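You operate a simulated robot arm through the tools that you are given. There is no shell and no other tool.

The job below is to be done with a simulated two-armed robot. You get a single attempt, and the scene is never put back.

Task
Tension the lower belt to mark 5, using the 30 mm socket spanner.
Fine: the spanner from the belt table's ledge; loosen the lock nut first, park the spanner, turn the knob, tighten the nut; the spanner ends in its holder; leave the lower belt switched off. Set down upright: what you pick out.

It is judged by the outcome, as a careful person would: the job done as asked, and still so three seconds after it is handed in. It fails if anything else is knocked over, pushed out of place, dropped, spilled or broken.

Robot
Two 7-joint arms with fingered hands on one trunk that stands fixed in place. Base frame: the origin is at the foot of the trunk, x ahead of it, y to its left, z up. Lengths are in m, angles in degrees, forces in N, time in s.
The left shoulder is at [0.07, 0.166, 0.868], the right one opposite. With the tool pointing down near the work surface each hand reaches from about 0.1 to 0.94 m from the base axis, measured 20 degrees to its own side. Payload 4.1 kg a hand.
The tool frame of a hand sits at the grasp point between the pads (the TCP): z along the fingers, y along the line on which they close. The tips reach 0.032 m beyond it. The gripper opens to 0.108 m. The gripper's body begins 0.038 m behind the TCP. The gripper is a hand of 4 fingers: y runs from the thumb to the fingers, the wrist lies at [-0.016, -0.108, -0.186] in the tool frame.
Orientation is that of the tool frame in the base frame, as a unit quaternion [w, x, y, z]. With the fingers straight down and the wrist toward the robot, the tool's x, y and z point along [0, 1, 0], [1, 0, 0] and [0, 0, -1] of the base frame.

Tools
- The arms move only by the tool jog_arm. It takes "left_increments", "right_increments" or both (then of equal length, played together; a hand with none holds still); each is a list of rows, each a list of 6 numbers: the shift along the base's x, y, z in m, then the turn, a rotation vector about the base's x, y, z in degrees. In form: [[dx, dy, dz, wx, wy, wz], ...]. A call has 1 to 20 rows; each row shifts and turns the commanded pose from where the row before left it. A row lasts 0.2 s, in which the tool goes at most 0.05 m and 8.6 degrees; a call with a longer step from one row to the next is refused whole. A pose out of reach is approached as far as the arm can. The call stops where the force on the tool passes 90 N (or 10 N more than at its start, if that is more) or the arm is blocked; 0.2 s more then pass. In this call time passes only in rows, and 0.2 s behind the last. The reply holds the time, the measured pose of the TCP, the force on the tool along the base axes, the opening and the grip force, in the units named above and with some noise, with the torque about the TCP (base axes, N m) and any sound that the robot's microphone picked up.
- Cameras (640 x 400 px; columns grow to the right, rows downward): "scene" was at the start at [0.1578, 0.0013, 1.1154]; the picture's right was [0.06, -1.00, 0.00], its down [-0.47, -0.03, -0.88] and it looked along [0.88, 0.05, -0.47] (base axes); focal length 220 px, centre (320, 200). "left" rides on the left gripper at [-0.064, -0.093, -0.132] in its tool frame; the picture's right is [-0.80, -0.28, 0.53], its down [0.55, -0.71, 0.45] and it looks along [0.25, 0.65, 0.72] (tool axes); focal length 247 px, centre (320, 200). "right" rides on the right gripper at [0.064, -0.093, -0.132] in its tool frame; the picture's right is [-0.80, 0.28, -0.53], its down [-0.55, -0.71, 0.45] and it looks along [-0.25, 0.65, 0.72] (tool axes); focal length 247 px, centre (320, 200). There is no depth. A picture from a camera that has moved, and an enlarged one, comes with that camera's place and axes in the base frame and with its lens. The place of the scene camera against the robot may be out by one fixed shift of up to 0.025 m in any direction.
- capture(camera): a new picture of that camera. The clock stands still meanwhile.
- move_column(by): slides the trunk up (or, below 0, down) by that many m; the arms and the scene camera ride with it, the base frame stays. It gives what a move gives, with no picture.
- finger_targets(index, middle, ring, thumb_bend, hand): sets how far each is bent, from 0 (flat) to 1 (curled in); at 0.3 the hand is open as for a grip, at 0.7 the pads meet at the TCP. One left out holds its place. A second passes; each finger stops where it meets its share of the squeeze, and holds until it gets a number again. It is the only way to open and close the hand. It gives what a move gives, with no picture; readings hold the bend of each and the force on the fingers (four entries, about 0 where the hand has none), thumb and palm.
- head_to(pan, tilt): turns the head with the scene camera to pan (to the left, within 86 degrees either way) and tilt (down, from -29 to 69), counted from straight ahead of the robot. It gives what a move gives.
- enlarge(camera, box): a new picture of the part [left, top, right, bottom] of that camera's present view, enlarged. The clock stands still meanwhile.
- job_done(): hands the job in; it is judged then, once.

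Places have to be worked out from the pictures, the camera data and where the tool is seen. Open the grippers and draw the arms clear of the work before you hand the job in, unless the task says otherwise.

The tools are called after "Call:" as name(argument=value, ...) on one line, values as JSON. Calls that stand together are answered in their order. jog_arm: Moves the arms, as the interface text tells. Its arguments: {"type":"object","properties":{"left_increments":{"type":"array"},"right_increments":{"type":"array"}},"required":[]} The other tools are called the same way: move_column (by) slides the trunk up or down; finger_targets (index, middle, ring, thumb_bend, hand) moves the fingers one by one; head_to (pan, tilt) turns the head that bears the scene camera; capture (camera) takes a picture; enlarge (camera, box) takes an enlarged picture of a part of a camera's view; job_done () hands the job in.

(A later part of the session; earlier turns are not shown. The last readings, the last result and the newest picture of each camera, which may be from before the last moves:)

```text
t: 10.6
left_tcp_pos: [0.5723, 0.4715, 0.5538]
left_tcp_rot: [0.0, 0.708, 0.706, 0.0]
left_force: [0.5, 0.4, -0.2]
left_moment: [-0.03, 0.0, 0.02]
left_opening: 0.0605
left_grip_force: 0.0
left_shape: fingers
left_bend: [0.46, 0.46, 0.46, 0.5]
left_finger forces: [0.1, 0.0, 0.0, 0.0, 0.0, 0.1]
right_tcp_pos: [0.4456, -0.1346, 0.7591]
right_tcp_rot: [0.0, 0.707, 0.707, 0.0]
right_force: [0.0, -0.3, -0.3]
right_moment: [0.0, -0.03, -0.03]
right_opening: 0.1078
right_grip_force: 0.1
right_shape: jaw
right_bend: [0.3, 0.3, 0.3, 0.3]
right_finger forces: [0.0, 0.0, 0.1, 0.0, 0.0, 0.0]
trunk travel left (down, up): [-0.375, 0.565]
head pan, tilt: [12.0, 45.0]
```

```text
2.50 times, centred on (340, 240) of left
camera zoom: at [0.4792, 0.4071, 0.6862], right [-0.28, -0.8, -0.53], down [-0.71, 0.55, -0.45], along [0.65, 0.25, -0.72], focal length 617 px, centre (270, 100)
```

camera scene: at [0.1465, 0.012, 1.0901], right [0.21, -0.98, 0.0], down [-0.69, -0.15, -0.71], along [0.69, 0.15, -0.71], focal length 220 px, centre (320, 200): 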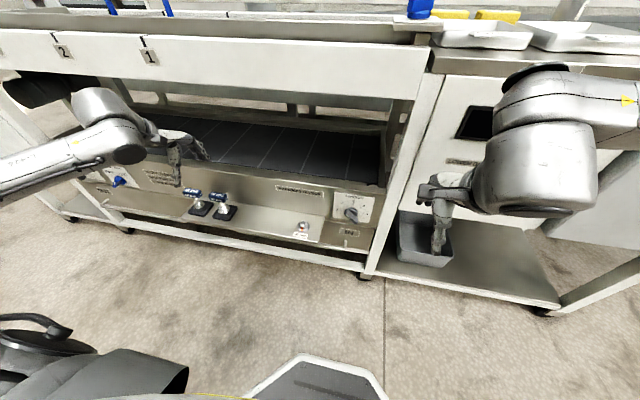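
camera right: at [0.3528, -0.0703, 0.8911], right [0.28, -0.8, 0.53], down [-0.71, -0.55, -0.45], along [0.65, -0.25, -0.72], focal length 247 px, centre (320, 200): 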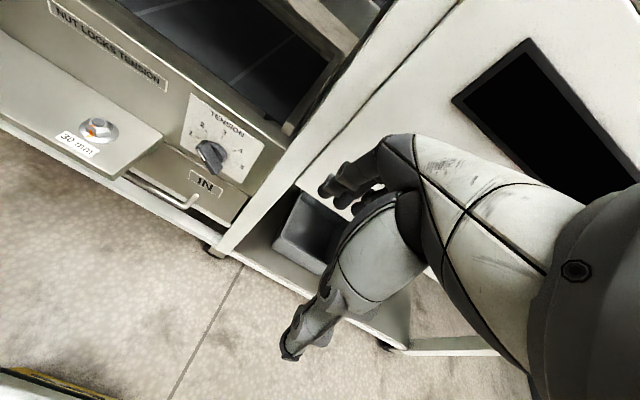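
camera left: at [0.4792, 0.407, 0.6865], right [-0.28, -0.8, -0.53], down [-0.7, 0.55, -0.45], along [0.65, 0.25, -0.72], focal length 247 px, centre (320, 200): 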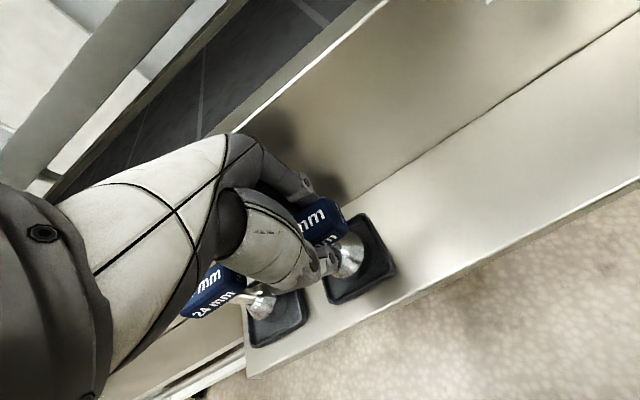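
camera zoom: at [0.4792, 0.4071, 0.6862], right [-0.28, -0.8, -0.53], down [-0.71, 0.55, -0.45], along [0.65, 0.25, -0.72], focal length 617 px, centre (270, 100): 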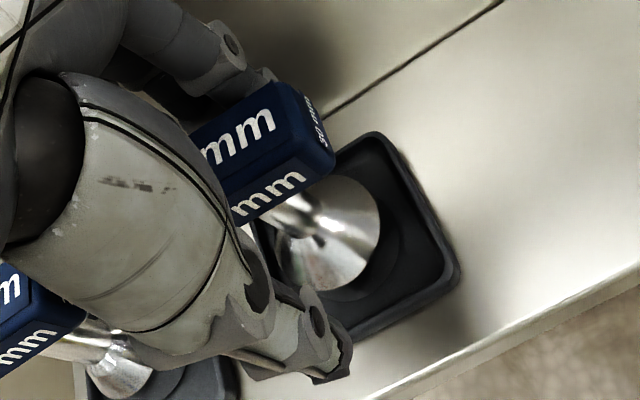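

The spanner settled back upright in its holder. I raise the hand 12 mm and move it 8 mm forward, then close again thumb-first.

Call:
jog_arm(left_increments=[[0.004, 0.0005, 0.006, 0, 0, 0], [0.004, 0.0005, 0.007, 0, 0, 0]])

Call:
finger_targets(hand="left", index=0.5, middle=0.5, ring=0.5, thumb_bend=0.64)

Call:
enlarge(camera="scene", box=[190, 175, 250, 220])

Call:
enlarge(camera="left", box=[270, 160, 410, 320])

```text
t: 11.2
left_tcp_pos: [0.58, 0.4723, 0.5674]
left_tcp_rot: [0.001, 0.707, 0.707, -0.002]
left_force: [-0.8, -0.2, -1.4]
left_moment: [-0.03, 0.03, -0.02]
left_opening: 0.0606
left_grip_force: 0.1
left_shape: fingers
left_bend: [0.46, 0.46, 0.46, 0.5]
left_finger forces: [0.1, 0.1, 0.0, 0.0, 0.0, 0.1]
right_tcp_pos: [0.445, -0.1347, 0.7602]
right_tcp_rot: [-0.001, 0.707, 0.707, 0.0]
right_force: [-0.4, -0.1, 0.1]
right_moment: [0.0, -0.01, 0.01]
right_opening: 0.1078
right_grip_force: 0.0
right_shape: jaw
right_bend: [0.3, 0.3, 0.3, 0.3]
right_finger forces: [0.0, 0.0, 0.1, 0.0, 0.1, 0.0]
trunk travel left (down, up): [-0.375, 0.565]
head pan, tilt: [12.0, 45.0]
```

```text
t: 12.2
left_tcp_pos: [0.5803, 0.4728, 0.5675]
left_tcp_rot: [0.0, 0.707, 0.707, 0.0]
left_force: [-0.3, 0.3, 0.3]
left_moment: [-0.03, -0.01, 0.01]
left_opening: 0.0376
left_grip_force: 0.0
left_shape: fingers
left_bend: [0.5, 0.5, 0.5, 0.64]
left_finger forces: [0.0, 0.0, 0.0, 0.0, 0.0, 0.0]
right_tcp_pos: [0.4458, -0.1353, 0.7604]
right_tcp_rot: [0.0, 0.707, 0.707, 0.0]
right_force: [0.1, -0.2, -0.2]
right_moment: [0.0, 0.0, -0.01]
right_opening: 0.1078
right_grip_force: 0.0
right_shape: jaw
right_bend: [0.3, 0.3, 0.3, 0.3]
right_finger forces: [0.0, 0.0, 0.1, 0.1, 0.0, 0.1]
trunk travel left (down, up): [-0.375, 0.565]
head pan, tilt: [12.0, 45.0]
```

```text
8.89 times, centred on (220, 198) of scene
camera zoom: at [0.1464, 0.013, 1.09], right [0.21, -0.98, 0.0], down [-0.69, -0.15, -0.71], along [0.69, 0.15, -0.71], focal length 1954 px, centre (1209, 222)
```

zoom: 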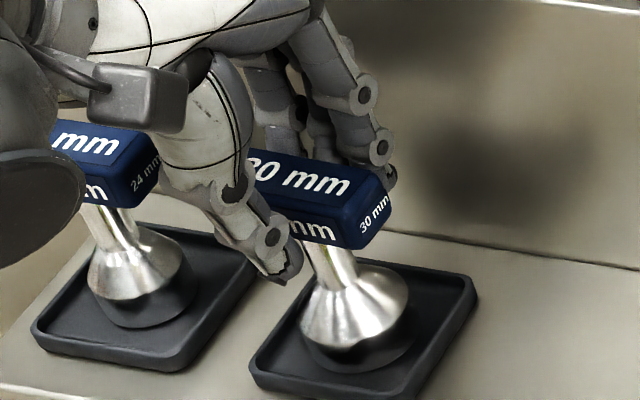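

```text
2.50 times, centred on (340, 240) of left
camera zoom: at [0.487, 0.408, 0.6991], right [-0.28, -0.8, -0.53], down [-0.71, 0.55, -0.45], along [0.65, 0.25, -0.72], focal length 617 px, centre (270, 100)
```

zoom: 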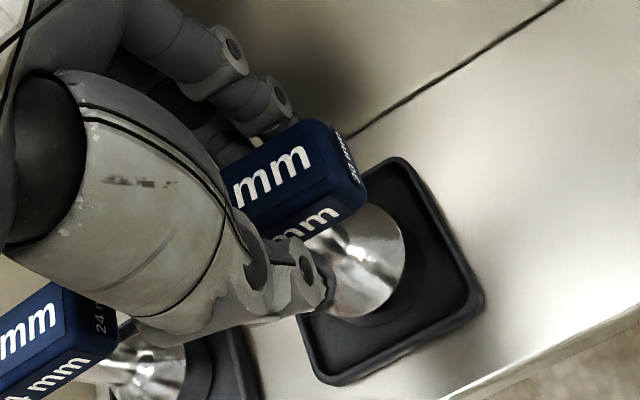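

The spanner stands undisturbed with the thumb near the handle's front face. I advance the thumb a bit more, then bring the fingers in.

Call:
finger_targets(hand="left", index=0.53, middle=0.53, ring=0.53, thumb_bend=0.67)

Call:
finger_targets(hand="left", index=0.56, middle=0.56, ring=0.56, thumb_bend=0.69)

Call:
enlarge(camera="scene", box=[190, 175, 250, 220])

Call:
enlarge(camera="left", box=[270, 160, 410, 320])

```text
t: 13.2
left_tcp_pos: [0.5805, 0.4717, 0.5677]
left_tcp_rot: [0.0, 0.707, 0.707, 0.0]
left_force: [0.2, -0.4, -0.4]
left_moment: [0.01, -0.03, -0.02]
left_opening: 0.0297
left_grip_force: 0.1
left_shape: fingers
left_bend: [0.53, 0.53, 0.53, 0.67]
left_finger forces: [0.0, 0.0, 0.1, 0.1, 0.0, 0.0]
right_tcp_pos: [0.4461, -0.1352, 0.7592]
right_tcp_rot: [0.0, 0.707, 0.707, 0.0]
right_force: [-0.1, 0.3, 0.2]
right_moment: [0.0, 0.02, -0.04]
right_opening: 0.1076
right_grip_force: 0.1
right_shape: jaw
right_bend: [0.3, 0.3, 0.3, 0.3]
right_finger forces: [0.0, 0.0, 0.1, 0.0, 0.0, 0.0]
trunk travel left (down, up): [-0.375, 0.565]
head pan, tilt: [12.0, 45.0]
```

```text
t: 14.2
left_tcp_pos: [0.5807, 0.4717, 0.568]
left_tcp_rot: [-0.001, 0.707, 0.707, 0.001]
left_force: [1.4, 0.4, -0.3]
left_moment: [0.0, -0.04, 0.01]
left_opening: 0.0262
left_grip_force: 2.2
left_shape: fingers
left_bend: [0.55, 0.55, 0.55, 0.67]
left_finger forces: [0.7, 0.9, 0.7, 0.1, 1.6, 0.1]
right_tcp_pos: [0.4466, -0.1343, 0.7592]
right_tcp_rot: [0.0, 0.707, 0.707, 0.0]
right_force: [0.5, 0.1, 0.3]
right_moment: [0.01, 0.01, 0.02]
right_opening: 0.1077
right_grip_force: 0.1
right_shape: jaw
right_bend: [0.3, 0.3, 0.3, 0.3]
right_finger forces: [0.0, 0.1, 0.0, 0.0, 0.0, 0.0]
trunk travel left (down, up): [-0.375, 0.565]
head pan, tilt: [12.0, 45.0]
```

```text
8.89 times, centred on (220, 198) of scene
camera zoom: at [0.1464, 0.013, 1.09], right [0.21, -0.98, 0.0], down [-0.69, -0.15, -0.71], along [0.69, 0.15, -0.71], focal length 1954 px, centre (1209, 222)
```

zoom: 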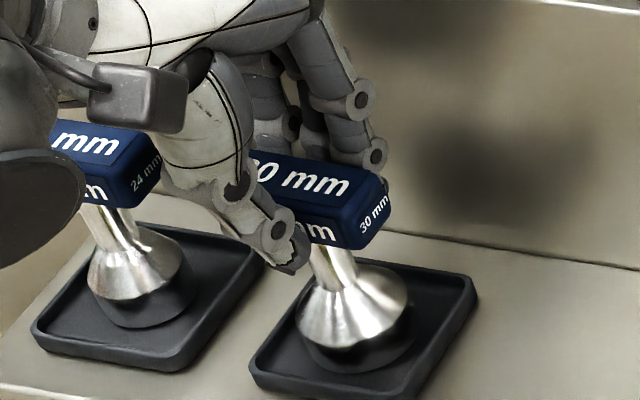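

```text
2.50 times, centred on (340, 240) of left
camera zoom: at [0.487, 0.408, 0.6991], right [-0.28, -0.8, -0.53], down [-0.71, 0.55, -0.45], along [0.65, 0.25, -0.72], focal length 617 px, centre (270, 100)
```

zoom: 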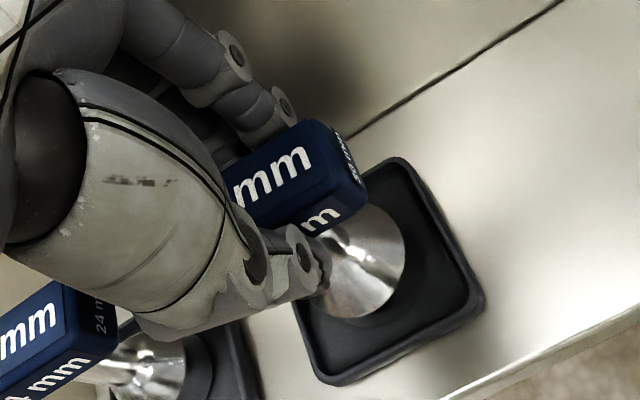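

Balanced contact now, with the spanner still upright. I tighten the grip progressively.

Call:
finger_targets(hand="left", index=0.62, middle=0.62, ring=0.62, thumb_bend=0.78)

Call:
finger_targets(hand="left", index=0.75, middle=0.75, ring=0.75, thumb_bend=0.95)

Call:
enlarge(camera="scene", box=[190, 175, 250, 220])

Call:
enlarge(camera="left", box=[270, 160, 410, 320])

```text
t: 15.2
left_tcp_pos: [0.5818, 0.4725, 0.5673]
left_tcp_rot: [0.0, 0.708, 0.706, 0.0]
left_force: [-0.4, 0.3, 0.6]
left_moment: [0.02, -0.06, 0.02]
left_opening: 0.0236
left_grip_force: 14.1
left_shape: fingers
left_bend: [0.56, 0.58, 0.58, 0.68]
left_finger forces: [5.4, 4.8, 3.6, 0.0, 13.9, 0.0]
right_tcp_pos: [0.4458, -0.1345, 0.7605]
right_tcp_rot: [0.0, 0.707, 0.707, 0.0]
right_force: [0.3, 0.3, 0.0]
right_moment: [-0.02, 0.04, -0.02]
right_opening: 0.1077
right_grip_force: 0.0
right_shape: jaw
right_bend: [0.3, 0.3, 0.3, 0.3]
right_finger forces: [0.1, 0.0, 0.0, 0.0, 0.0, 0.0]
trunk travel left (down, up): [-0.375, 0.565]
head pan, tilt: [12.0, 45.0]
```

```text
t: 16.2
left_tcp_pos: [0.5806, 0.4723, 0.5674]
left_tcp_rot: [-0.001, 0.708, 0.706, 0.001]
left_force: [-0.2, -0.7, -2.5]
left_moment: [-0.04, -0.03, 0.02]
left_opening: 0.0235
left_grip_force: 33.2
left_shape: fingers
left_bend: [0.62, 0.62, 0.72, 0.68]
left_finger forces: [11.9, 9.5, 11.8, 0.0, 33.4, 0.1]
right_tcp_pos: [0.4461, -0.1357, 0.7604]
right_tcp_rot: [0.001, 0.707, 0.707, 0.001]
right_force: [-0.1, -0.2, 0.4]
right_moment: [-0.04, -0.03, 0.03]
right_opening: 0.1075
right_grip_force: 0.0
right_shape: jaw
right_bend: [0.3, 0.3, 0.3, 0.3]
right_finger forces: [0.1, 0.0, 0.0, 0.1, 0.0, 0.0]
trunk travel left (down, up): [-0.375, 0.565]
head pan, tilt: [12.0, 45.0]
```

```text
8.89 times, centred on (220, 198) of scene
camera zoom: at [0.1466, 0.0132, 1.09], right [0.21, -0.98, 0.0], down [-0.69, -0.15, -0.71], along [0.69, 0.15, -0.71], focal length 1954 px, centre (1209, 222)
```

zoom: 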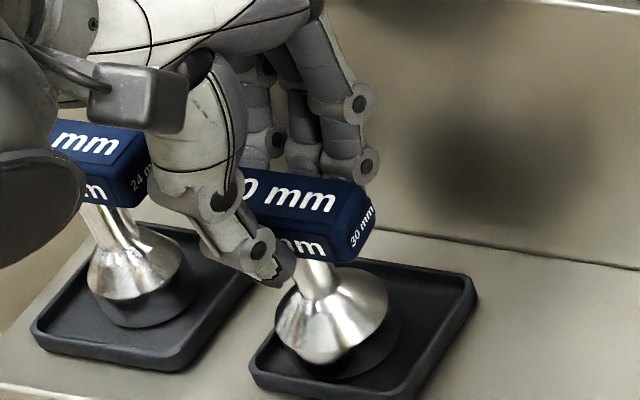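

```text
2.50 times, centred on (340, 240) of left
camera zoom: at [0.4871, 0.4081, 0.6988], right [-0.28, -0.8, -0.53], down [-0.71, 0.55, -0.45], along [0.65, 0.25, -0.72], focal length 617 px, centre (270, 100)
```

zoom: 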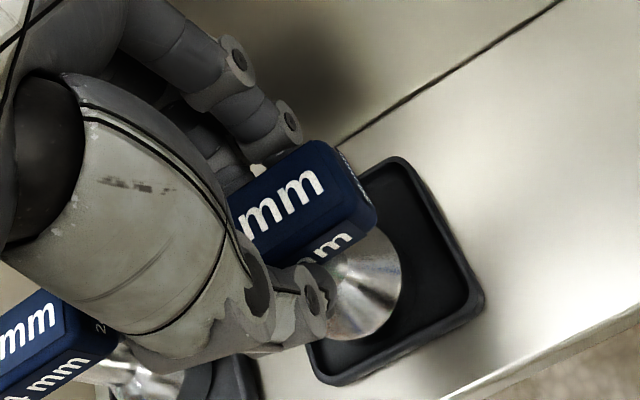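

The grip is firm at 33 N; the spanner slid a few mm toward the robot inside its tray while the tray stayed put. I lift it gently by 6 cm and inspect it.

Call:
jog_arm(left_increments=[[0, 0, 0.01, 0, 0, 0], [0, 0, 0.015, 0, 0, 0], [0, 0, 0.02, 0, 0, 0], [0, 0, 0.02, 0, 0, 0], [-0.01, 0, 0.02, 0, 0, 0]])

Call:
enlarge(camera="scene", box=[150, 140, 290, 240])

Call:
capture(camera="left")

Call:
capture(camera="right")

```text
t: 17.4
left_tcp_pos: [0.5707, 0.4724, 0.6541]
left_tcp_rot: [0.001, 0.707, 0.707, -0.001]
left_force: [0.3, -0.1, -3.0]
left_moment: [0.02, 0.02, 0.0]
left_opening: 0.0235
left_grip_force: 33.9
left_shape: fingers
left_bend: [0.62, 0.62, 0.72, 0.68]
left_finger forces: [11.7, 9.5, 12.0, 0.0, 33.5, 0.1]
right_tcp_pos: [0.4446, -0.1351, 0.7607]
right_tcp_rot: [0.0, 0.707, 0.707, 0.0]
right_force: [0.1, 0.0, -0.2]
right_moment: [-0.05, 0.03, 0.0]
right_opening: 0.1077
right_grip_force: 0.0
right_shape: jaw
right_bend: [0.3, 0.3, 0.3, 0.3]
right_finger forces: [0.0, 0.1, 0.1, 0.0, 0.0, 0.0]
trunk travel left (down, up): [-0.375, 0.565]
head pan, tilt: [12.0, 45.0]
```

```text
4.00 times, centred on (220, 190) of scene
camera zoom: at [0.1462, 0.0129, 1.09], right [0.21, -0.98, 0.0], down [-0.69, -0.15, -0.71], along [0.69, 0.15, -0.71], focal length 880 px, centre (720, 240)
```

zoom: 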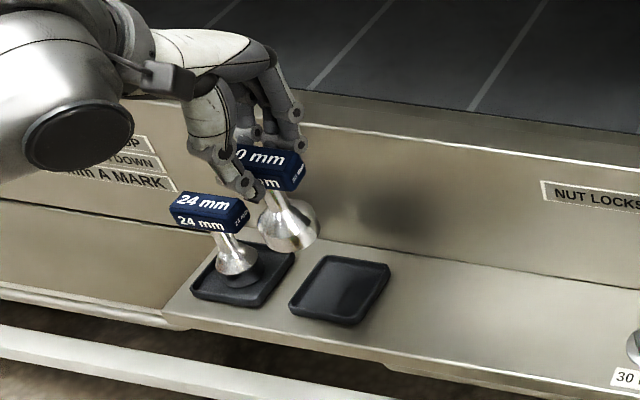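

```text
taken
camera left: at [0.4766, 0.408, 0.7847], right [-0.28, -0.8, -0.53], down [-0.71, 0.55, -0.45], along [0.65, 0.25, -0.72], focal length 247 px, centre (320, 200)
```

left: 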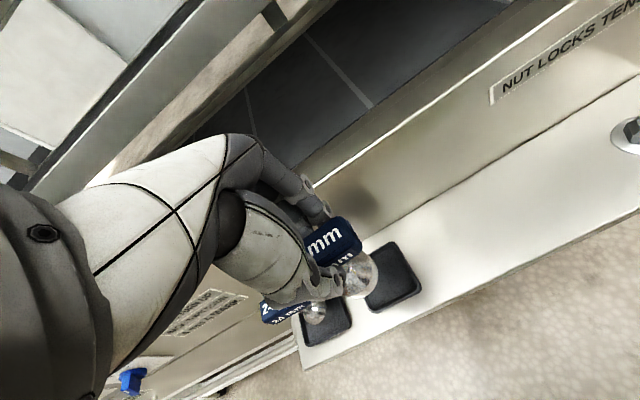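

```text
taken
camera right: at [0.3525, -0.0694, 0.8912], right [0.28, -0.8, 0.53], down [-0.71, -0.55, -0.45], along [0.65, -0.25, -0.72], focal length 247 px, centre (320, 200)
```

right: 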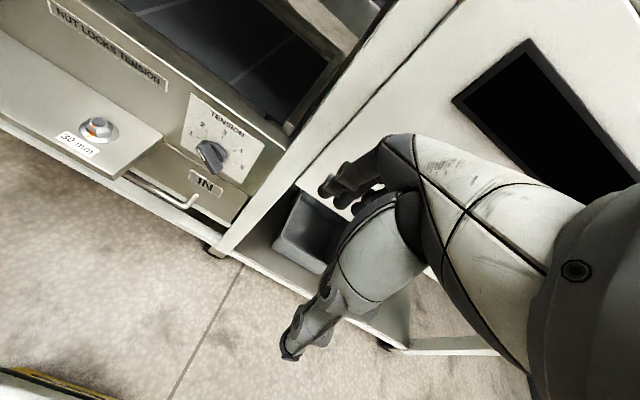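

The spanner is up and the tray stayed in place. I zoom in from both cameras to judge its tilt in the hand.

Call:
enlarge(camera="left", box=[280, 190, 400, 310])

Call:
enlarge(camera="scene", box=[190, 165, 250, 210])

```text
3.33 times, centred on (340, 250) of left
camera zoom: at [0.4766, 0.408, 0.7847], right [-0.28, -0.8, -0.53], down [-0.71, 0.55, -0.45], along [0.65, 0.25, -0.72], focal length 823 px, centre (253, 33)
```

zoom: 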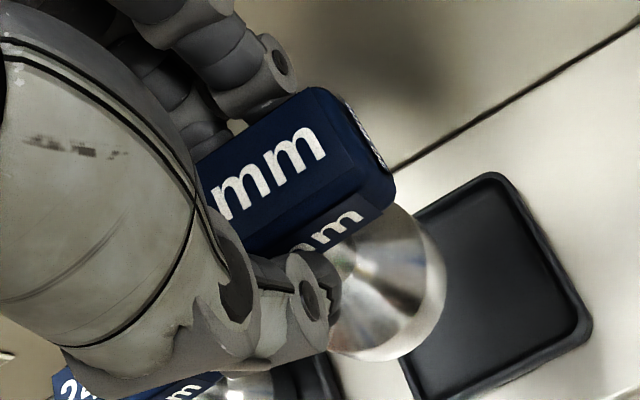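

```text
8.89 times, centred on (220, 188) of scene
camera zoom: at [0.1462, 0.0129, 1.09], right [0.21, -0.98, 0.0], down [-0.69, -0.15, -0.71], along [0.69, 0.15, -0.71], focal length 1954 px, centre (1209, 311)
```

zoom: 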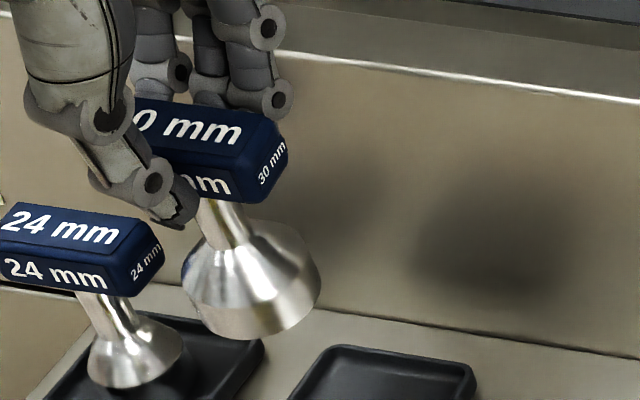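

The spanner leans perhaps 5° in the grip, and I also need the socket's hex orientation. I turn the right hand to point forward, which the knob needs anyway, so its camera looks up from below and can inspect the socket.

Call:
jog_arm(right_increments=[[-0.01, 0, -0.01, 0, -8, 0], [-0.01, 0, -0.01, 0, -8, 0], [-0.01, 0, -0.01, 0, -8, 0], [-0.01, 0, -0.01, 0, -8, 0], [-0.01, 0, -0.01, 0, -8, 0], [-0.01, 0, -0.01, 0, -8, 0], [-0.01, 0, -0.01, 0, -8, 0], [-0.01, 0, -0.01, 0, -8, 0], [0, 0, -0.01, 0, -8, 0], [0, 0, -0.01, 0, -8, 0], [0, 0, -0.01, 0, -8, 0]])

Call:
capture(camera="right")

Call:
capture(camera="scene")

```text
t: 19.8
left_tcp_pos: [0.5714, 0.4731, 0.6524]
left_tcp_rot: [0.001, 0.708, 0.706, 0.0]
left_force: [-0.2, -0.5, -2.0]
left_moment: [-0.01, 0.02, -0.01]
left_opening: 0.0235
left_grip_force: 33.6
left_shape: fingers
left_bend: [0.62, 0.62, 0.72, 0.68]
left_finger forces: [11.7, 9.5, 11.9, 0.0, 33.5, 0.1]
right_tcp_pos: [0.5194, -0.2213, 0.8611]
right_tcp_rot: [0.217, 0.673, 0.673, 0.216]
right_force: [-0.4, 0.1, 1.1]
right_moment: [-0.02, -0.04, -0.03]
right_opening: 0.1079
right_grip_force: 0.1
right_shape: jaw
right_bend: [0.3, 0.3, 0.3, 0.3]
right_finger forces: [0.0, 0.0, 0.0, 0.0, 0.1, 0.1]
right hand out of reach, approached as far as the arm can: row 2, 3, 4, 5, 6, 7, 8, 9, 10, 11
trunk travel left (down, up): [-0.375, 0.565]
head pan, tilt: [12.0, 45.0]
```

```text
taken
camera right: at [0.3678, -0.1563, 0.914], right [-0.08, -0.8, 0.6], down [-0.31, -0.55, -0.77], along [0.95, -0.25, -0.2], focal length 247 px, centre (320, 200)
```

right: 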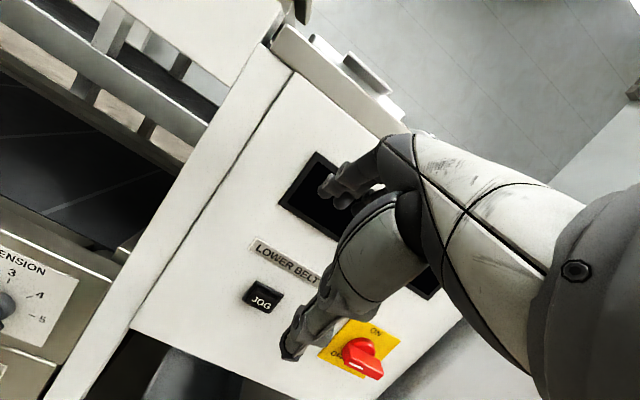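

```text
taken
camera scene: at [0.1466, 0.0131, 1.09], right [0.21, -0.98, 0.0], down [-0.69, -0.15, -0.71], along [0.69, 0.15, -0.71], focal length 220 px, centre (320, 200)
```

scene: 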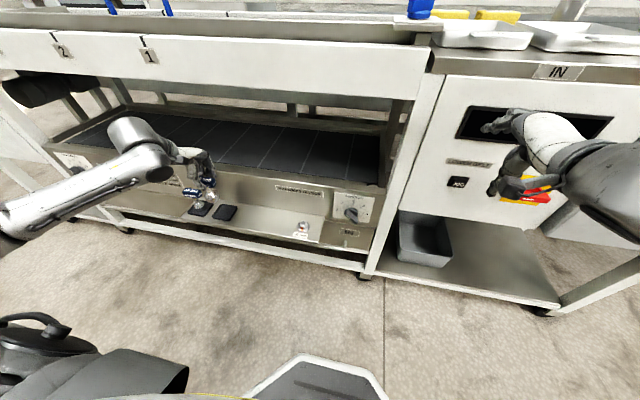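

The right arm could not reach that pose so close to the body and stopped part-way, at about 36° pitch. I send a tiny move to see where its commanded pose now stands.

Call:
jog_arm(right_increments=[[0, 0, 0, 0, 0, 0]])

```text
t: 20.2
left_tcp_pos: [0.571, 0.4732, 0.6534]
left_tcp_rot: [0.0, 0.707, 0.707, 0.001]
left_force: [-0.1, 0.0, -3.1]
left_moment: [-0.06, -0.01, 0.01]
left_opening: 0.0235
left_grip_force: 33.1
left_shape: fingers
left_bend: [0.62, 0.62, 0.72, 0.68]
left_finger forces: [11.8, 9.5, 11.8, 0.0, 33.5, 0.0]
right_tcp_pos: [0.5203, -0.2209, 0.8615]
right_tcp_rot: [0.217, 0.674, 0.673, 0.216]
right_force: [-0.2, 0.3, 1.1]
right_moment: [-0.01, 0.03, 0.01]
right_opening: 0.1079
right_grip_force: 0.0
right_shape: jaw
right_bend: [0.3, 0.3, 0.3, 0.3]
right_finger forces: [0.0, 0.0, 0.0, 0.0, 0.0, 0.1]
trunk travel left (down, up): [-0.375, 0.565]
head pan, tilt: [12.0, 45.0]
```

The commanded pose was reset to where the arm stopped. I bring the right hand back and yaw it left so that its camera looks at the nut area from a low side angle, clear of the left arm's workspace.

Call:
jog_arm(right_increments=[[-0.025, 0.0, -0.03, 0, 0, 7.5], [-0.025, 0.02, -0.035, 0, 0, 7.5], [-0.025, 0.025, -0.035, 0, 0, 7.5], [-0.025, 0.025, -0.035, 0, 0, 7.5], [-0.02, 0.025, -0.035, 0, 0, 7.5], [-0.02, 0.025, -0.03, 0, 0, 7.5]])

Call:
capture(camera="right")

Call:
capture(camera="scene")

```text
t: 21.6
left_tcp_pos: [0.5715, 0.4726, 0.6515]
left_tcp_rot: [-0.001, 0.708, 0.706, 0.0]
left_force: [1.0, -0.4, -1.1]
left_moment: [-0.03, -0.05, -0.03]
left_opening: 0.0232
left_grip_force: 33.3
left_shape: fingers
left_bend: [0.62, 0.62, 0.72, 0.68]
left_finger forces: [11.9, 9.6, 12.0, 0.0, 33.5, 0.0]
right_tcp_pos: [0.3974, -0.1826, 0.6562]
right_tcp_rot: [0.118, 0.364, 0.879, 0.283]
right_force: [-0.4, -0.1, -0.3]
right_moment: [0.01, -0.02, -0.02]
right_opening: 0.1078
right_grip_force: 0.0
right_shape: jaw
right_bend: [0.3, 0.3, 0.3, 0.3]
right_finger forces: [0.0, 0.0, 0.1, 0.0, 0.0, 0.0]
right hand out of reach, approached as far as the arm can: row 1, 2
trunk travel left (down, up): [-0.375, 0.565]
head pan, tilt: [12.0, 45.0]
```

```text
taken
camera right: at [0.2443, -0.2444, 0.7086], right [0.51, -0.62, 0.6], down [0.17, -0.61, -0.78], along [0.84, 0.49, -0.2], focal length 247 px, centre (320, 200)
```

right: 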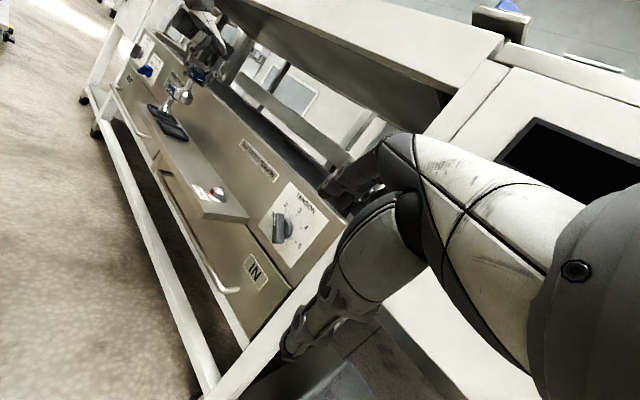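

```text
taken
camera scene: at [0.1466, 0.013, 1.09], right [0.21, -0.98, 0.0], down [-0.69, -0.15, -0.71], along [0.69, 0.15, -0.71], focal length 220 px, centre (320, 200)
```

scene: 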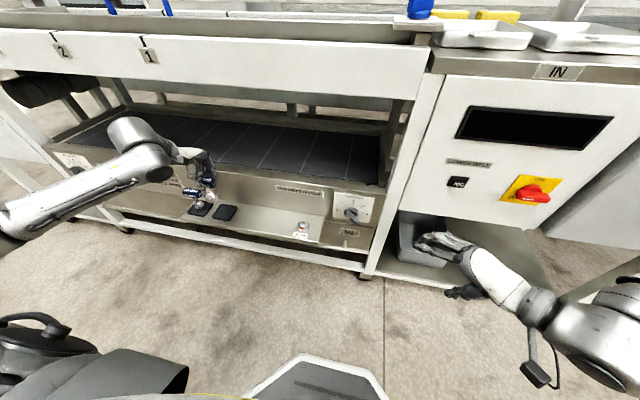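

This is an excellent side view of the spanner, the nut and the knob. I zoom in on the held spanner to measure its tilt.

Call:
enlarge(camera="right", box=[140, 30, 260, 150])

Call:
enlarge(camera="right", box=[170, 150, 330, 270])

```text
3.33 times, centred on (200, 90) of right
camera zoom: at [0.2443, -0.2444, 0.7086], right [0.51, -0.62, 0.6], down [0.17, -0.61, -0.78], along [0.84, 0.49, -0.2], focal length 823 px, centre (720, 567)
```

zoom: 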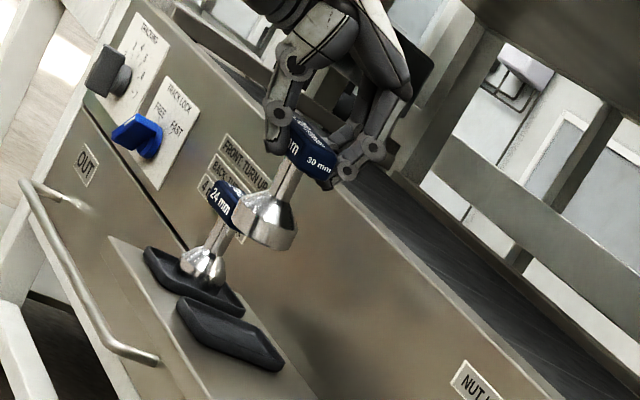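

```text
3.33 times, centred on (250, 210) of right
camera zoom: at [0.2443, -0.2444, 0.7086], right [0.51, -0.62, 0.6], down [0.17, -0.61, -0.78], along [0.84, 0.49, -0.2], focal length 823 px, centre (553, 167)
```

zoom: 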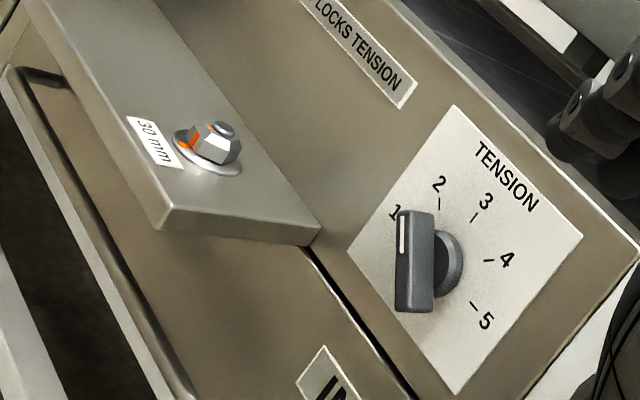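

I zoom further on the spanner for the tilt.

Call:
enlarge(camera="right", box=[180, 55, 225, 110])

```text
7.27 times, centred on (202, 82) of right
camera zoom: at [0.2443, -0.2444, 0.7086], right [0.51, -0.62, 0.6], down [0.17, -0.61, -0.78], along [0.84, 0.49, -0.2], focal length 1796 px, centre (1174, 1054)
```

zoom: 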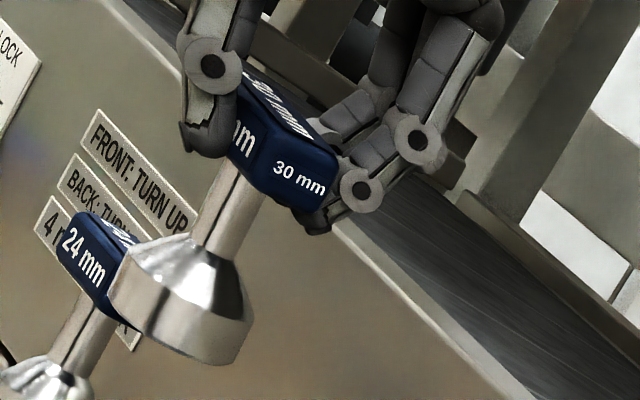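

The spanner is held by the fingertips with its foot leaning about 6° forward and the handle 15 mm below the TCP, a poor posture so near the plate. I set it back in its tray the way it came out, so I can re-grip it properly with a hand leaning back toward the robot.

Call:
jog_arm(left_increments=[[0.01, 0, -0.02, 0, 0, 0], [0, 0, -0.02, 0, 0, 0], [0, 0, -0.02, 0, 0, 0], [0, 0, -0.015, 0, 0, 0], [0, 0, -0.008, 0, 0, 0]])

Call:
enlarge(camera="right", box=[130, 40, 250, 160])

Call:
enlarge(camera="scene", box=[190, 175, 250, 220])

```text
t: 22.8
left_tcp_pos: [0.5801, 0.4724, 0.5698]
left_tcp_rot: [0.0, 0.708, 0.707, 0.0]
left_force: [-0.1, -0.3, -2.4]
left_moment: [-0.03, 0.0, -0.01]
left_opening: 0.0231
left_grip_force: 33.0
left_shape: fingers
left_bend: [0.62, 0.62, 0.72, 0.68]
left_finger forces: [11.8, 9.5, 12.0, 0.0, 33.5, 0.1]
right_tcp_pos: [0.3986, -0.1822, 0.6573]
right_tcp_rot: [0.117, 0.364, 0.879, 0.283]
right_force: [-0.4, -0.8, 0.4]
right_moment: [0.02, 0.01, 0.0]
right_opening: 0.1081
right_grip_force: 0.1
right_shape: jaw
right_bend: [0.3, 0.3, 0.3, 0.3]
right_finger forces: [0.0, 0.1, 0.1, 0.1, 0.0, 0.1]
trunk travel left (down, up): [-0.375, 0.565]
head pan, tilt: [12.0, 45.0]
```

```text
3.33 times, centred on (190, 100) of right
camera zoom: at [0.2448, -0.2443, 0.7091], right [0.51, -0.62, 0.6], down [0.17, -0.61, -0.78], along [0.85, 0.49, -0.2], focal length 823 px, centre (753, 533)
```

zoom: 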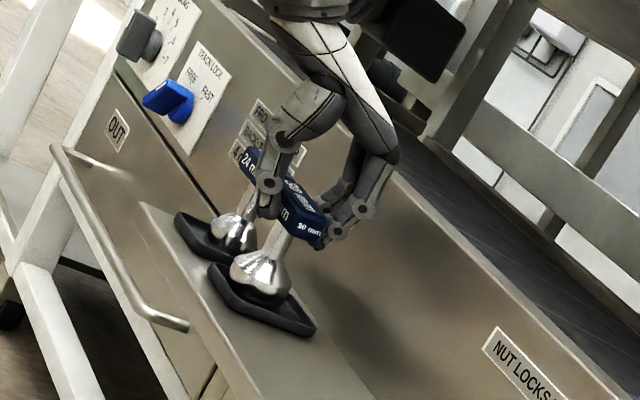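

```text
8.89 times, centred on (220, 198) of scene
camera zoom: at [0.1466, 0.0132, 1.09], right [0.21, -0.98, 0.0], down [-0.69, -0.15, -0.71], along [0.69, 0.15, -0.71], focal length 1954 px, centre (1209, 222)
```

zoom: 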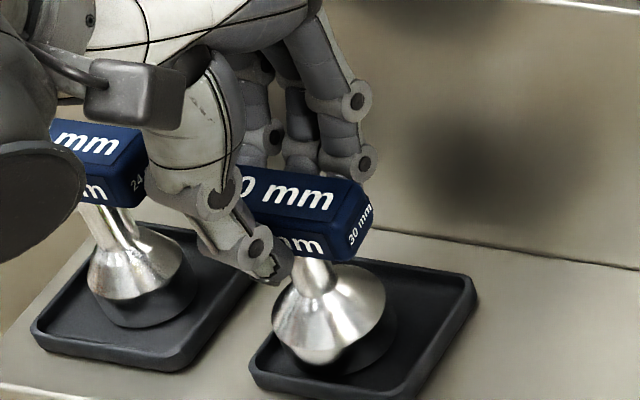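

The spanner hovers just over the tray. I lower in 1 mm steps until it touches.

Call:
jog_arm(left_increments=[[0.002, -0.002, -0.001, 0, 0, 0], [0, 0, -0.001, 0, 0, 0], [0, 0, -0.001, 0, 0, 0], [0, 0, -0.001, 0, 0, 0]])

```text
t: 23.8
left_tcp_pos: [0.582, 0.4712, 0.5651]
left_tcp_rot: [0.001, 0.708, 0.706, 0.0]
left_force: [0.1, 1.1, 2.2]
left_moment: [0.0, 0.01, -0.05]
left_opening: 0.0234
left_grip_force: 34.1
left_shape: fingers
left_bend: [0.62, 0.62, 0.72, 0.68]
left_finger forces: [12.0, 9.5, 12.1, 0.1, 33.7, 0.1]
right_tcp_pos: [0.3978, -0.1833, 0.6575]
right_tcp_rot: [0.117, 0.365, 0.879, 0.283]
right_force: [0.6, -0.3, -0.2]
right_moment: [0.02, 0.03, 0.04]
right_opening: 0.108
right_grip_force: 0.1
right_shape: jaw
right_bend: [0.3, 0.3, 0.3, 0.3]
right_finger forces: [0.1, 0.0, 0.0, 0.0, 0.1, 0.0]
trunk travel left (down, up): [-0.375, 0.565]
head pan, tilt: [12.0, 45.0]
```

It has touched down (vertical force reversed). I release in small steps so that it settles upright.

Call:
finger_targets(hand="left", index=0.6, middle=0.6, ring=0.62, thumb_bend=0.7)

Call:
finger_targets(hand="left", index=0.53, middle=0.53, ring=0.53, thumb_bend=0.64)

Call:
finger_targets(hand="left", index=0.46, middle=0.46, ring=0.46, thumb_bend=0.4)

Call:
enlarge(camera="right", box=[130, 40, 250, 160])

Call:
enlarge(camera="scene", box=[190, 175, 250, 220])

```text
t: 24.8
left_tcp_pos: [0.5812, 0.4704, 0.567]
left_tcp_rot: [0.001, 0.708, 0.707, 0.002]
left_force: [0.6, 4.4, 11.1]
left_moment: [0.17, -0.06, -0.01]
left_opening: 0.0255
left_grip_force: 6.4
left_shape: fingers
left_bend: [0.58, 0.59, 0.6, 0.67]
left_finger forces: [2.7, 1.7, 2.1, 0.0, 5.6, 0.0]
right_tcp_pos: [0.3969, -0.1836, 0.6572]
right_tcp_rot: [0.118, 0.364, 0.879, 0.284]
right_force: [0.1, 0.0, -0.3]
right_moment: [-0.02, 0.0, 0.01]
right_opening: 0.1079
right_grip_force: 0.2
right_shape: jaw
right_bend: [0.3, 0.3, 0.3, 0.3]
right_finger forces: [0.0, 0.0, 0.0, 0.1, 0.1, 0.0]
trunk travel left (down, up): [-0.375, 0.565]
head pan, tilt: [12.0, 45.0]
```

```text
t: 25.8
left_tcp_pos: [0.5825, 0.4713, 0.565]
left_tcp_rot: [0.0, 0.708, 0.706, 0.0]
left_force: [-0.2, -0.7, -0.2]
left_moment: [0.03, 0.0, 0.0]
left_opening: 0.0331
left_grip_force: 0.1
left_shape: fingers
left_bend: [0.53, 0.53, 0.53, 0.64]
left_finger forces: [0.0, 0.0, 0.1, 0.1, 0.5, 0.0]
right_tcp_pos: [0.3976, -0.1827, 0.6561]
right_tcp_rot: [0.117, 0.365, 0.879, 0.283]
right_force: [0.1, 0.0, 0.4]
right_moment: [0.02, 0.01, 0.0]
right_opening: 0.1077
right_grip_force: 0.1
right_shape: jaw
right_bend: [0.3, 0.3, 0.3, 0.3]
right_finger forces: [0.1, 0.1, 0.0, 0.0, 0.0, 0.1]
trunk travel left (down, up): [-0.375, 0.565]
head pan, tilt: [12.0, 45.0]
```

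```text
t: 26.8
left_tcp_pos: [0.5815, 0.4712, 0.5653]
left_tcp_rot: [0.0, 0.708, 0.707, -0.001]
left_force: [-0.9, 0.1, 0.0]
left_moment: [0.01, 0.02, 0.04]
left_opening: 0.0739
left_grip_force: 0.1
left_shape: fingers
left_bend: [0.46, 0.46, 0.46, 0.4]
left_finger forces: [0.0, 0.0, 0.0, 0.0, 0.0, 0.0]
right_tcp_pos: [0.3983, -0.1837, 0.6569]
right_tcp_rot: [0.117, 0.364, 0.88, 0.284]
right_force: [0.1, -1.0, 0.2]
right_moment: [0.02, 0.02, -0.03]
right_opening: 0.1079
right_grip_force: 0.0
right_shape: jaw
right_bend: [0.3, 0.3, 0.3, 0.3]
right_finger forces: [0.1, 0.0, 0.0, 0.1, 0.0, 0.0]
trunk travel left (down, up): [-0.375, 0.565]
head pan, tilt: [12.0, 45.0]
```

```text
3.33 times, centred on (190, 100) of right
camera zoom: at [0.2446, -0.2445, 0.7091], right [0.51, -0.62, 0.6], down [0.17, -0.61, -0.78], along [0.85, 0.49, -0.2], focal length 823 px, centre (753, 533)
```

zoom: 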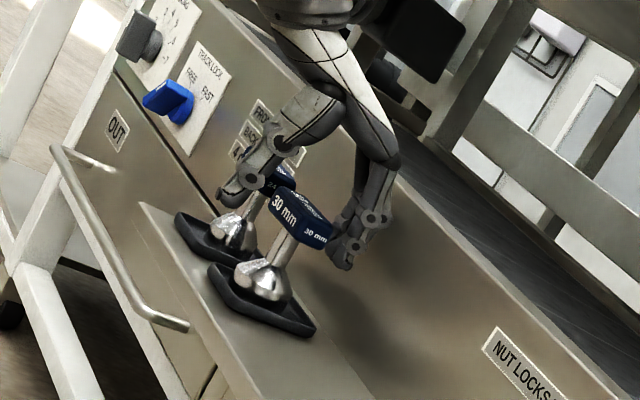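

```text
8.89 times, centred on (220, 198) of scene
camera zoom: at [0.1463, 0.0129, 1.09], right [0.21, -0.98, 0.0], down [-0.69, -0.15, -0.71], along [0.69, 0.15, -0.71], focal length 1954 px, centre (1209, 222)
```

zoom: 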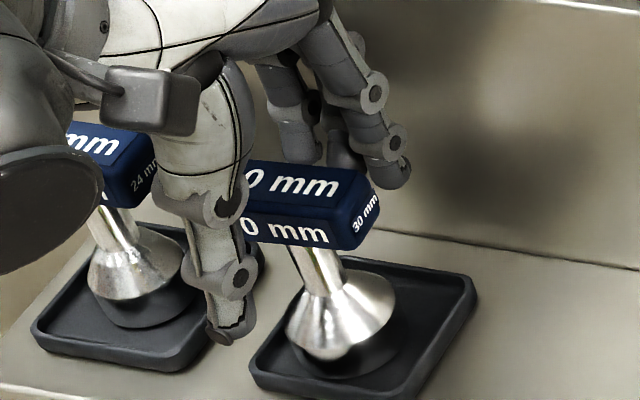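

The spanner stands upright in its tray again. I take a left-camera view to fix its exact position before the re-grip.

Call:
enlarge(camera="left", box=[270, 160, 410, 320])

Call:
enlarge(camera="right", box=[160, 85, 210, 145])

```text
2.50 times, centred on (340, 240) of left
camera zoom: at [0.4884, 0.4059, 0.6971], right [-0.28, -0.8, -0.53], down [-0.71, 0.55, -0.45], along [0.65, 0.25, -0.72], focal length 617 px, centre (270, 100)
```

zoom: 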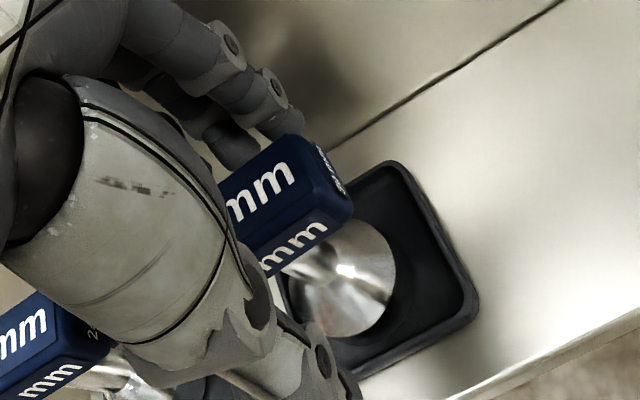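

```text
6.67 times, centred on (185, 115) of right
camera zoom: at [0.2446, -0.2445, 0.7091], right [0.51, -0.62, 0.6], down [0.17, -0.61, -0.78], along [0.85, 0.49, -0.2], focal length 1646 px, centre (1220, 767)
```

zoom: 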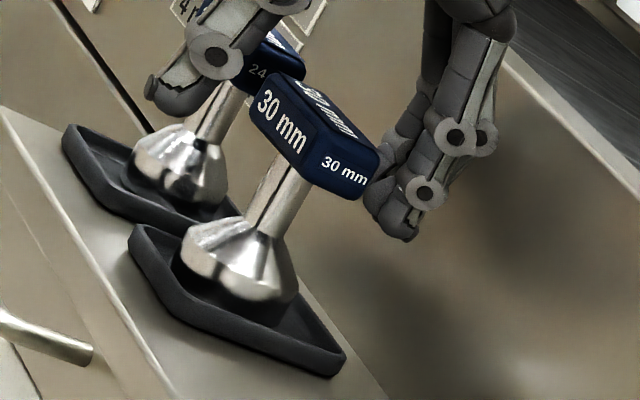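

At a bend of about 0.46 the finger pads are parallel, which suits the handle's 57 mm length rather than its 24 mm width. I'll grip the handle by its ends with the hand yawed −90° (wrist to the left), which also keeps the hand body well clear of the front plate. First I go up and yaw.

Call:
jog_arm(left_increments=[[0, 0, 0.02, 0, 0, 0], [0, 0, 0.03, 0, 0, 0], [0, 0, 0.04, 0, 0, 0], [0, 0, 0.04, 0, 0, 0], [0, 0, 0, 0, 0, -7.5], [0, 0, 0, 0, 0, -7.5], [0, 0, 0, 0, 0, -7.5], [0, 0, 0, 0, 0, -7.5], [0, 0, 0, 0, 0, -7.5], [0, 0, 0, 0, 0, -7.5], [0, 0, 0, 0, 0, -7.5], [0, 0, 0, 0, 0, -7.5], [0, 0, 0, 0, 0, -7.5], [0, 0, 0, 0, 0, -7.5], [0, 0, 0, 0, 0, -7.5], [0, 0, 0, 0, 0, -7.5]])

Call:
capture(camera="left")

Call:
capture(camera="right")

Call:
capture(camera="scene")

```text
t: 30.2
left_tcp_pos: [0.5829, 0.4713, 0.6955]
left_tcp_rot: [0.0, 1.0, -0.001, 0.0]
left_force: [0.0, 0.2, -0.1]
left_moment: [0.01, -0.01, 0.02]
left_opening: 0.0741
left_grip_force: 0.0
left_shape: fingers
left_bend: [0.46, 0.46, 0.46, 0.4]
left_finger forces: [0.0, 0.0, 0.1, 0.0, 0.0, 0.0]
right_tcp_pos: [0.398, -0.1825, 0.6561]
right_tcp_rot: [0.118, 0.365, 0.879, 0.282]
right_force: [0.0, -0.1, -0.2]
right_moment: [0.04, 0.0, -0.01]
right_opening: 0.1077
right_grip_force: 0.0
right_shape: jaw
right_bend: [0.3, 0.3, 0.3, 0.3]
right_finger forces: [0.0, 0.1, 0.0, 0.0, 0.0, 0.1]
trunk travel left (down, up): [-0.375, 0.565]
head pan, tilt: [12.0, 45.0]
```

```text
taken
camera left: at [0.5173, 0.5629, 0.8268], right [-0.8, 0.29, -0.53], down [0.55, 0.7, -0.45], along [0.25, -0.65, -0.72], focal length 247 px, centre (320, 200)
```

left: 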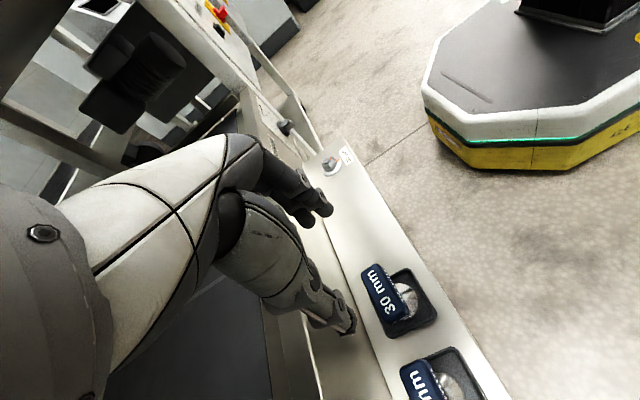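

```text
taken
camera right: at [0.2448, -0.2445, 0.709], right [0.51, -0.62, 0.6], down [0.17, -0.61, -0.78], along [0.85, 0.49, -0.2], focal length 247 px, centre (320, 200)
```

right: 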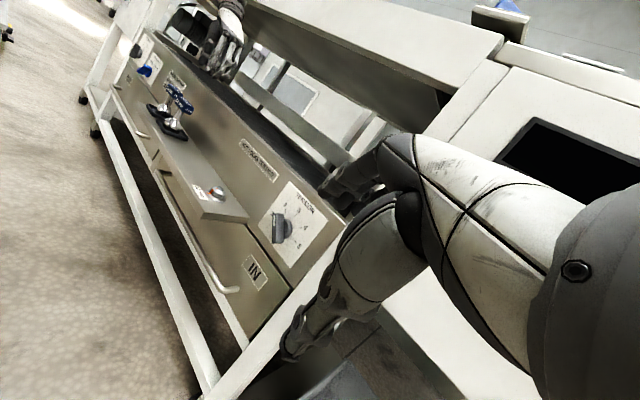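

```text
taken
camera scene: at [0.1465, 0.0129, 1.09], right [0.21, -0.98, 0.0], down [-0.69, -0.15, -0.71], along [0.69, 0.15, -0.71], focal length 220 px, centre (320, 200)
```

scene: 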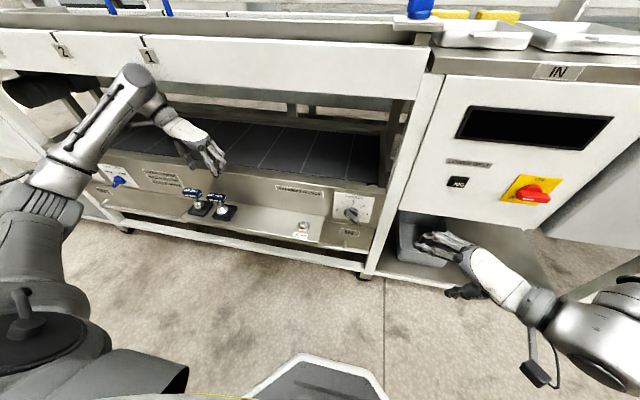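

The yaw worked, and the left camera sees both spanners from above. I zoom in to get the handle's centre, ends and the gap to the 24 mm spanner.

Call:
enlarge(camera="left", box=[330, 240, 490, 400])

Call:
enlarge(camera="right", box=[130, 0, 270, 150])

```text
2.50 times, centred on (410, 320) of left
camera zoom: at [0.5173, 0.5629, 0.8268], right [-0.8, 0.29, -0.53], down [0.55, 0.7, -0.45], along [0.25, -0.65, -0.72], focal length 617 px, centre (95, -100)
```

zoom: 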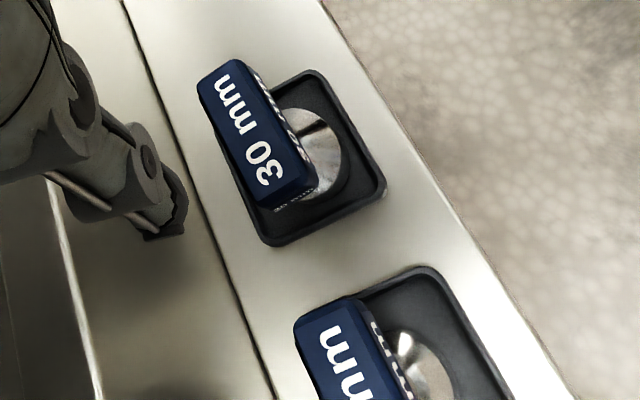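

```text
2.67 times, centred on (200, 75) of right
camera zoom: at [0.2448, -0.2445, 0.709], right [0.51, -0.62, 0.6], down [0.17, -0.61, -0.78], along [0.85, 0.49, -0.2], focal length 659 px, centre (640, 533)
```

zoom: 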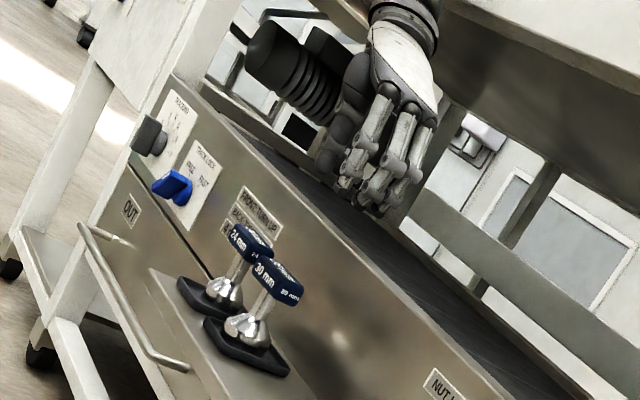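

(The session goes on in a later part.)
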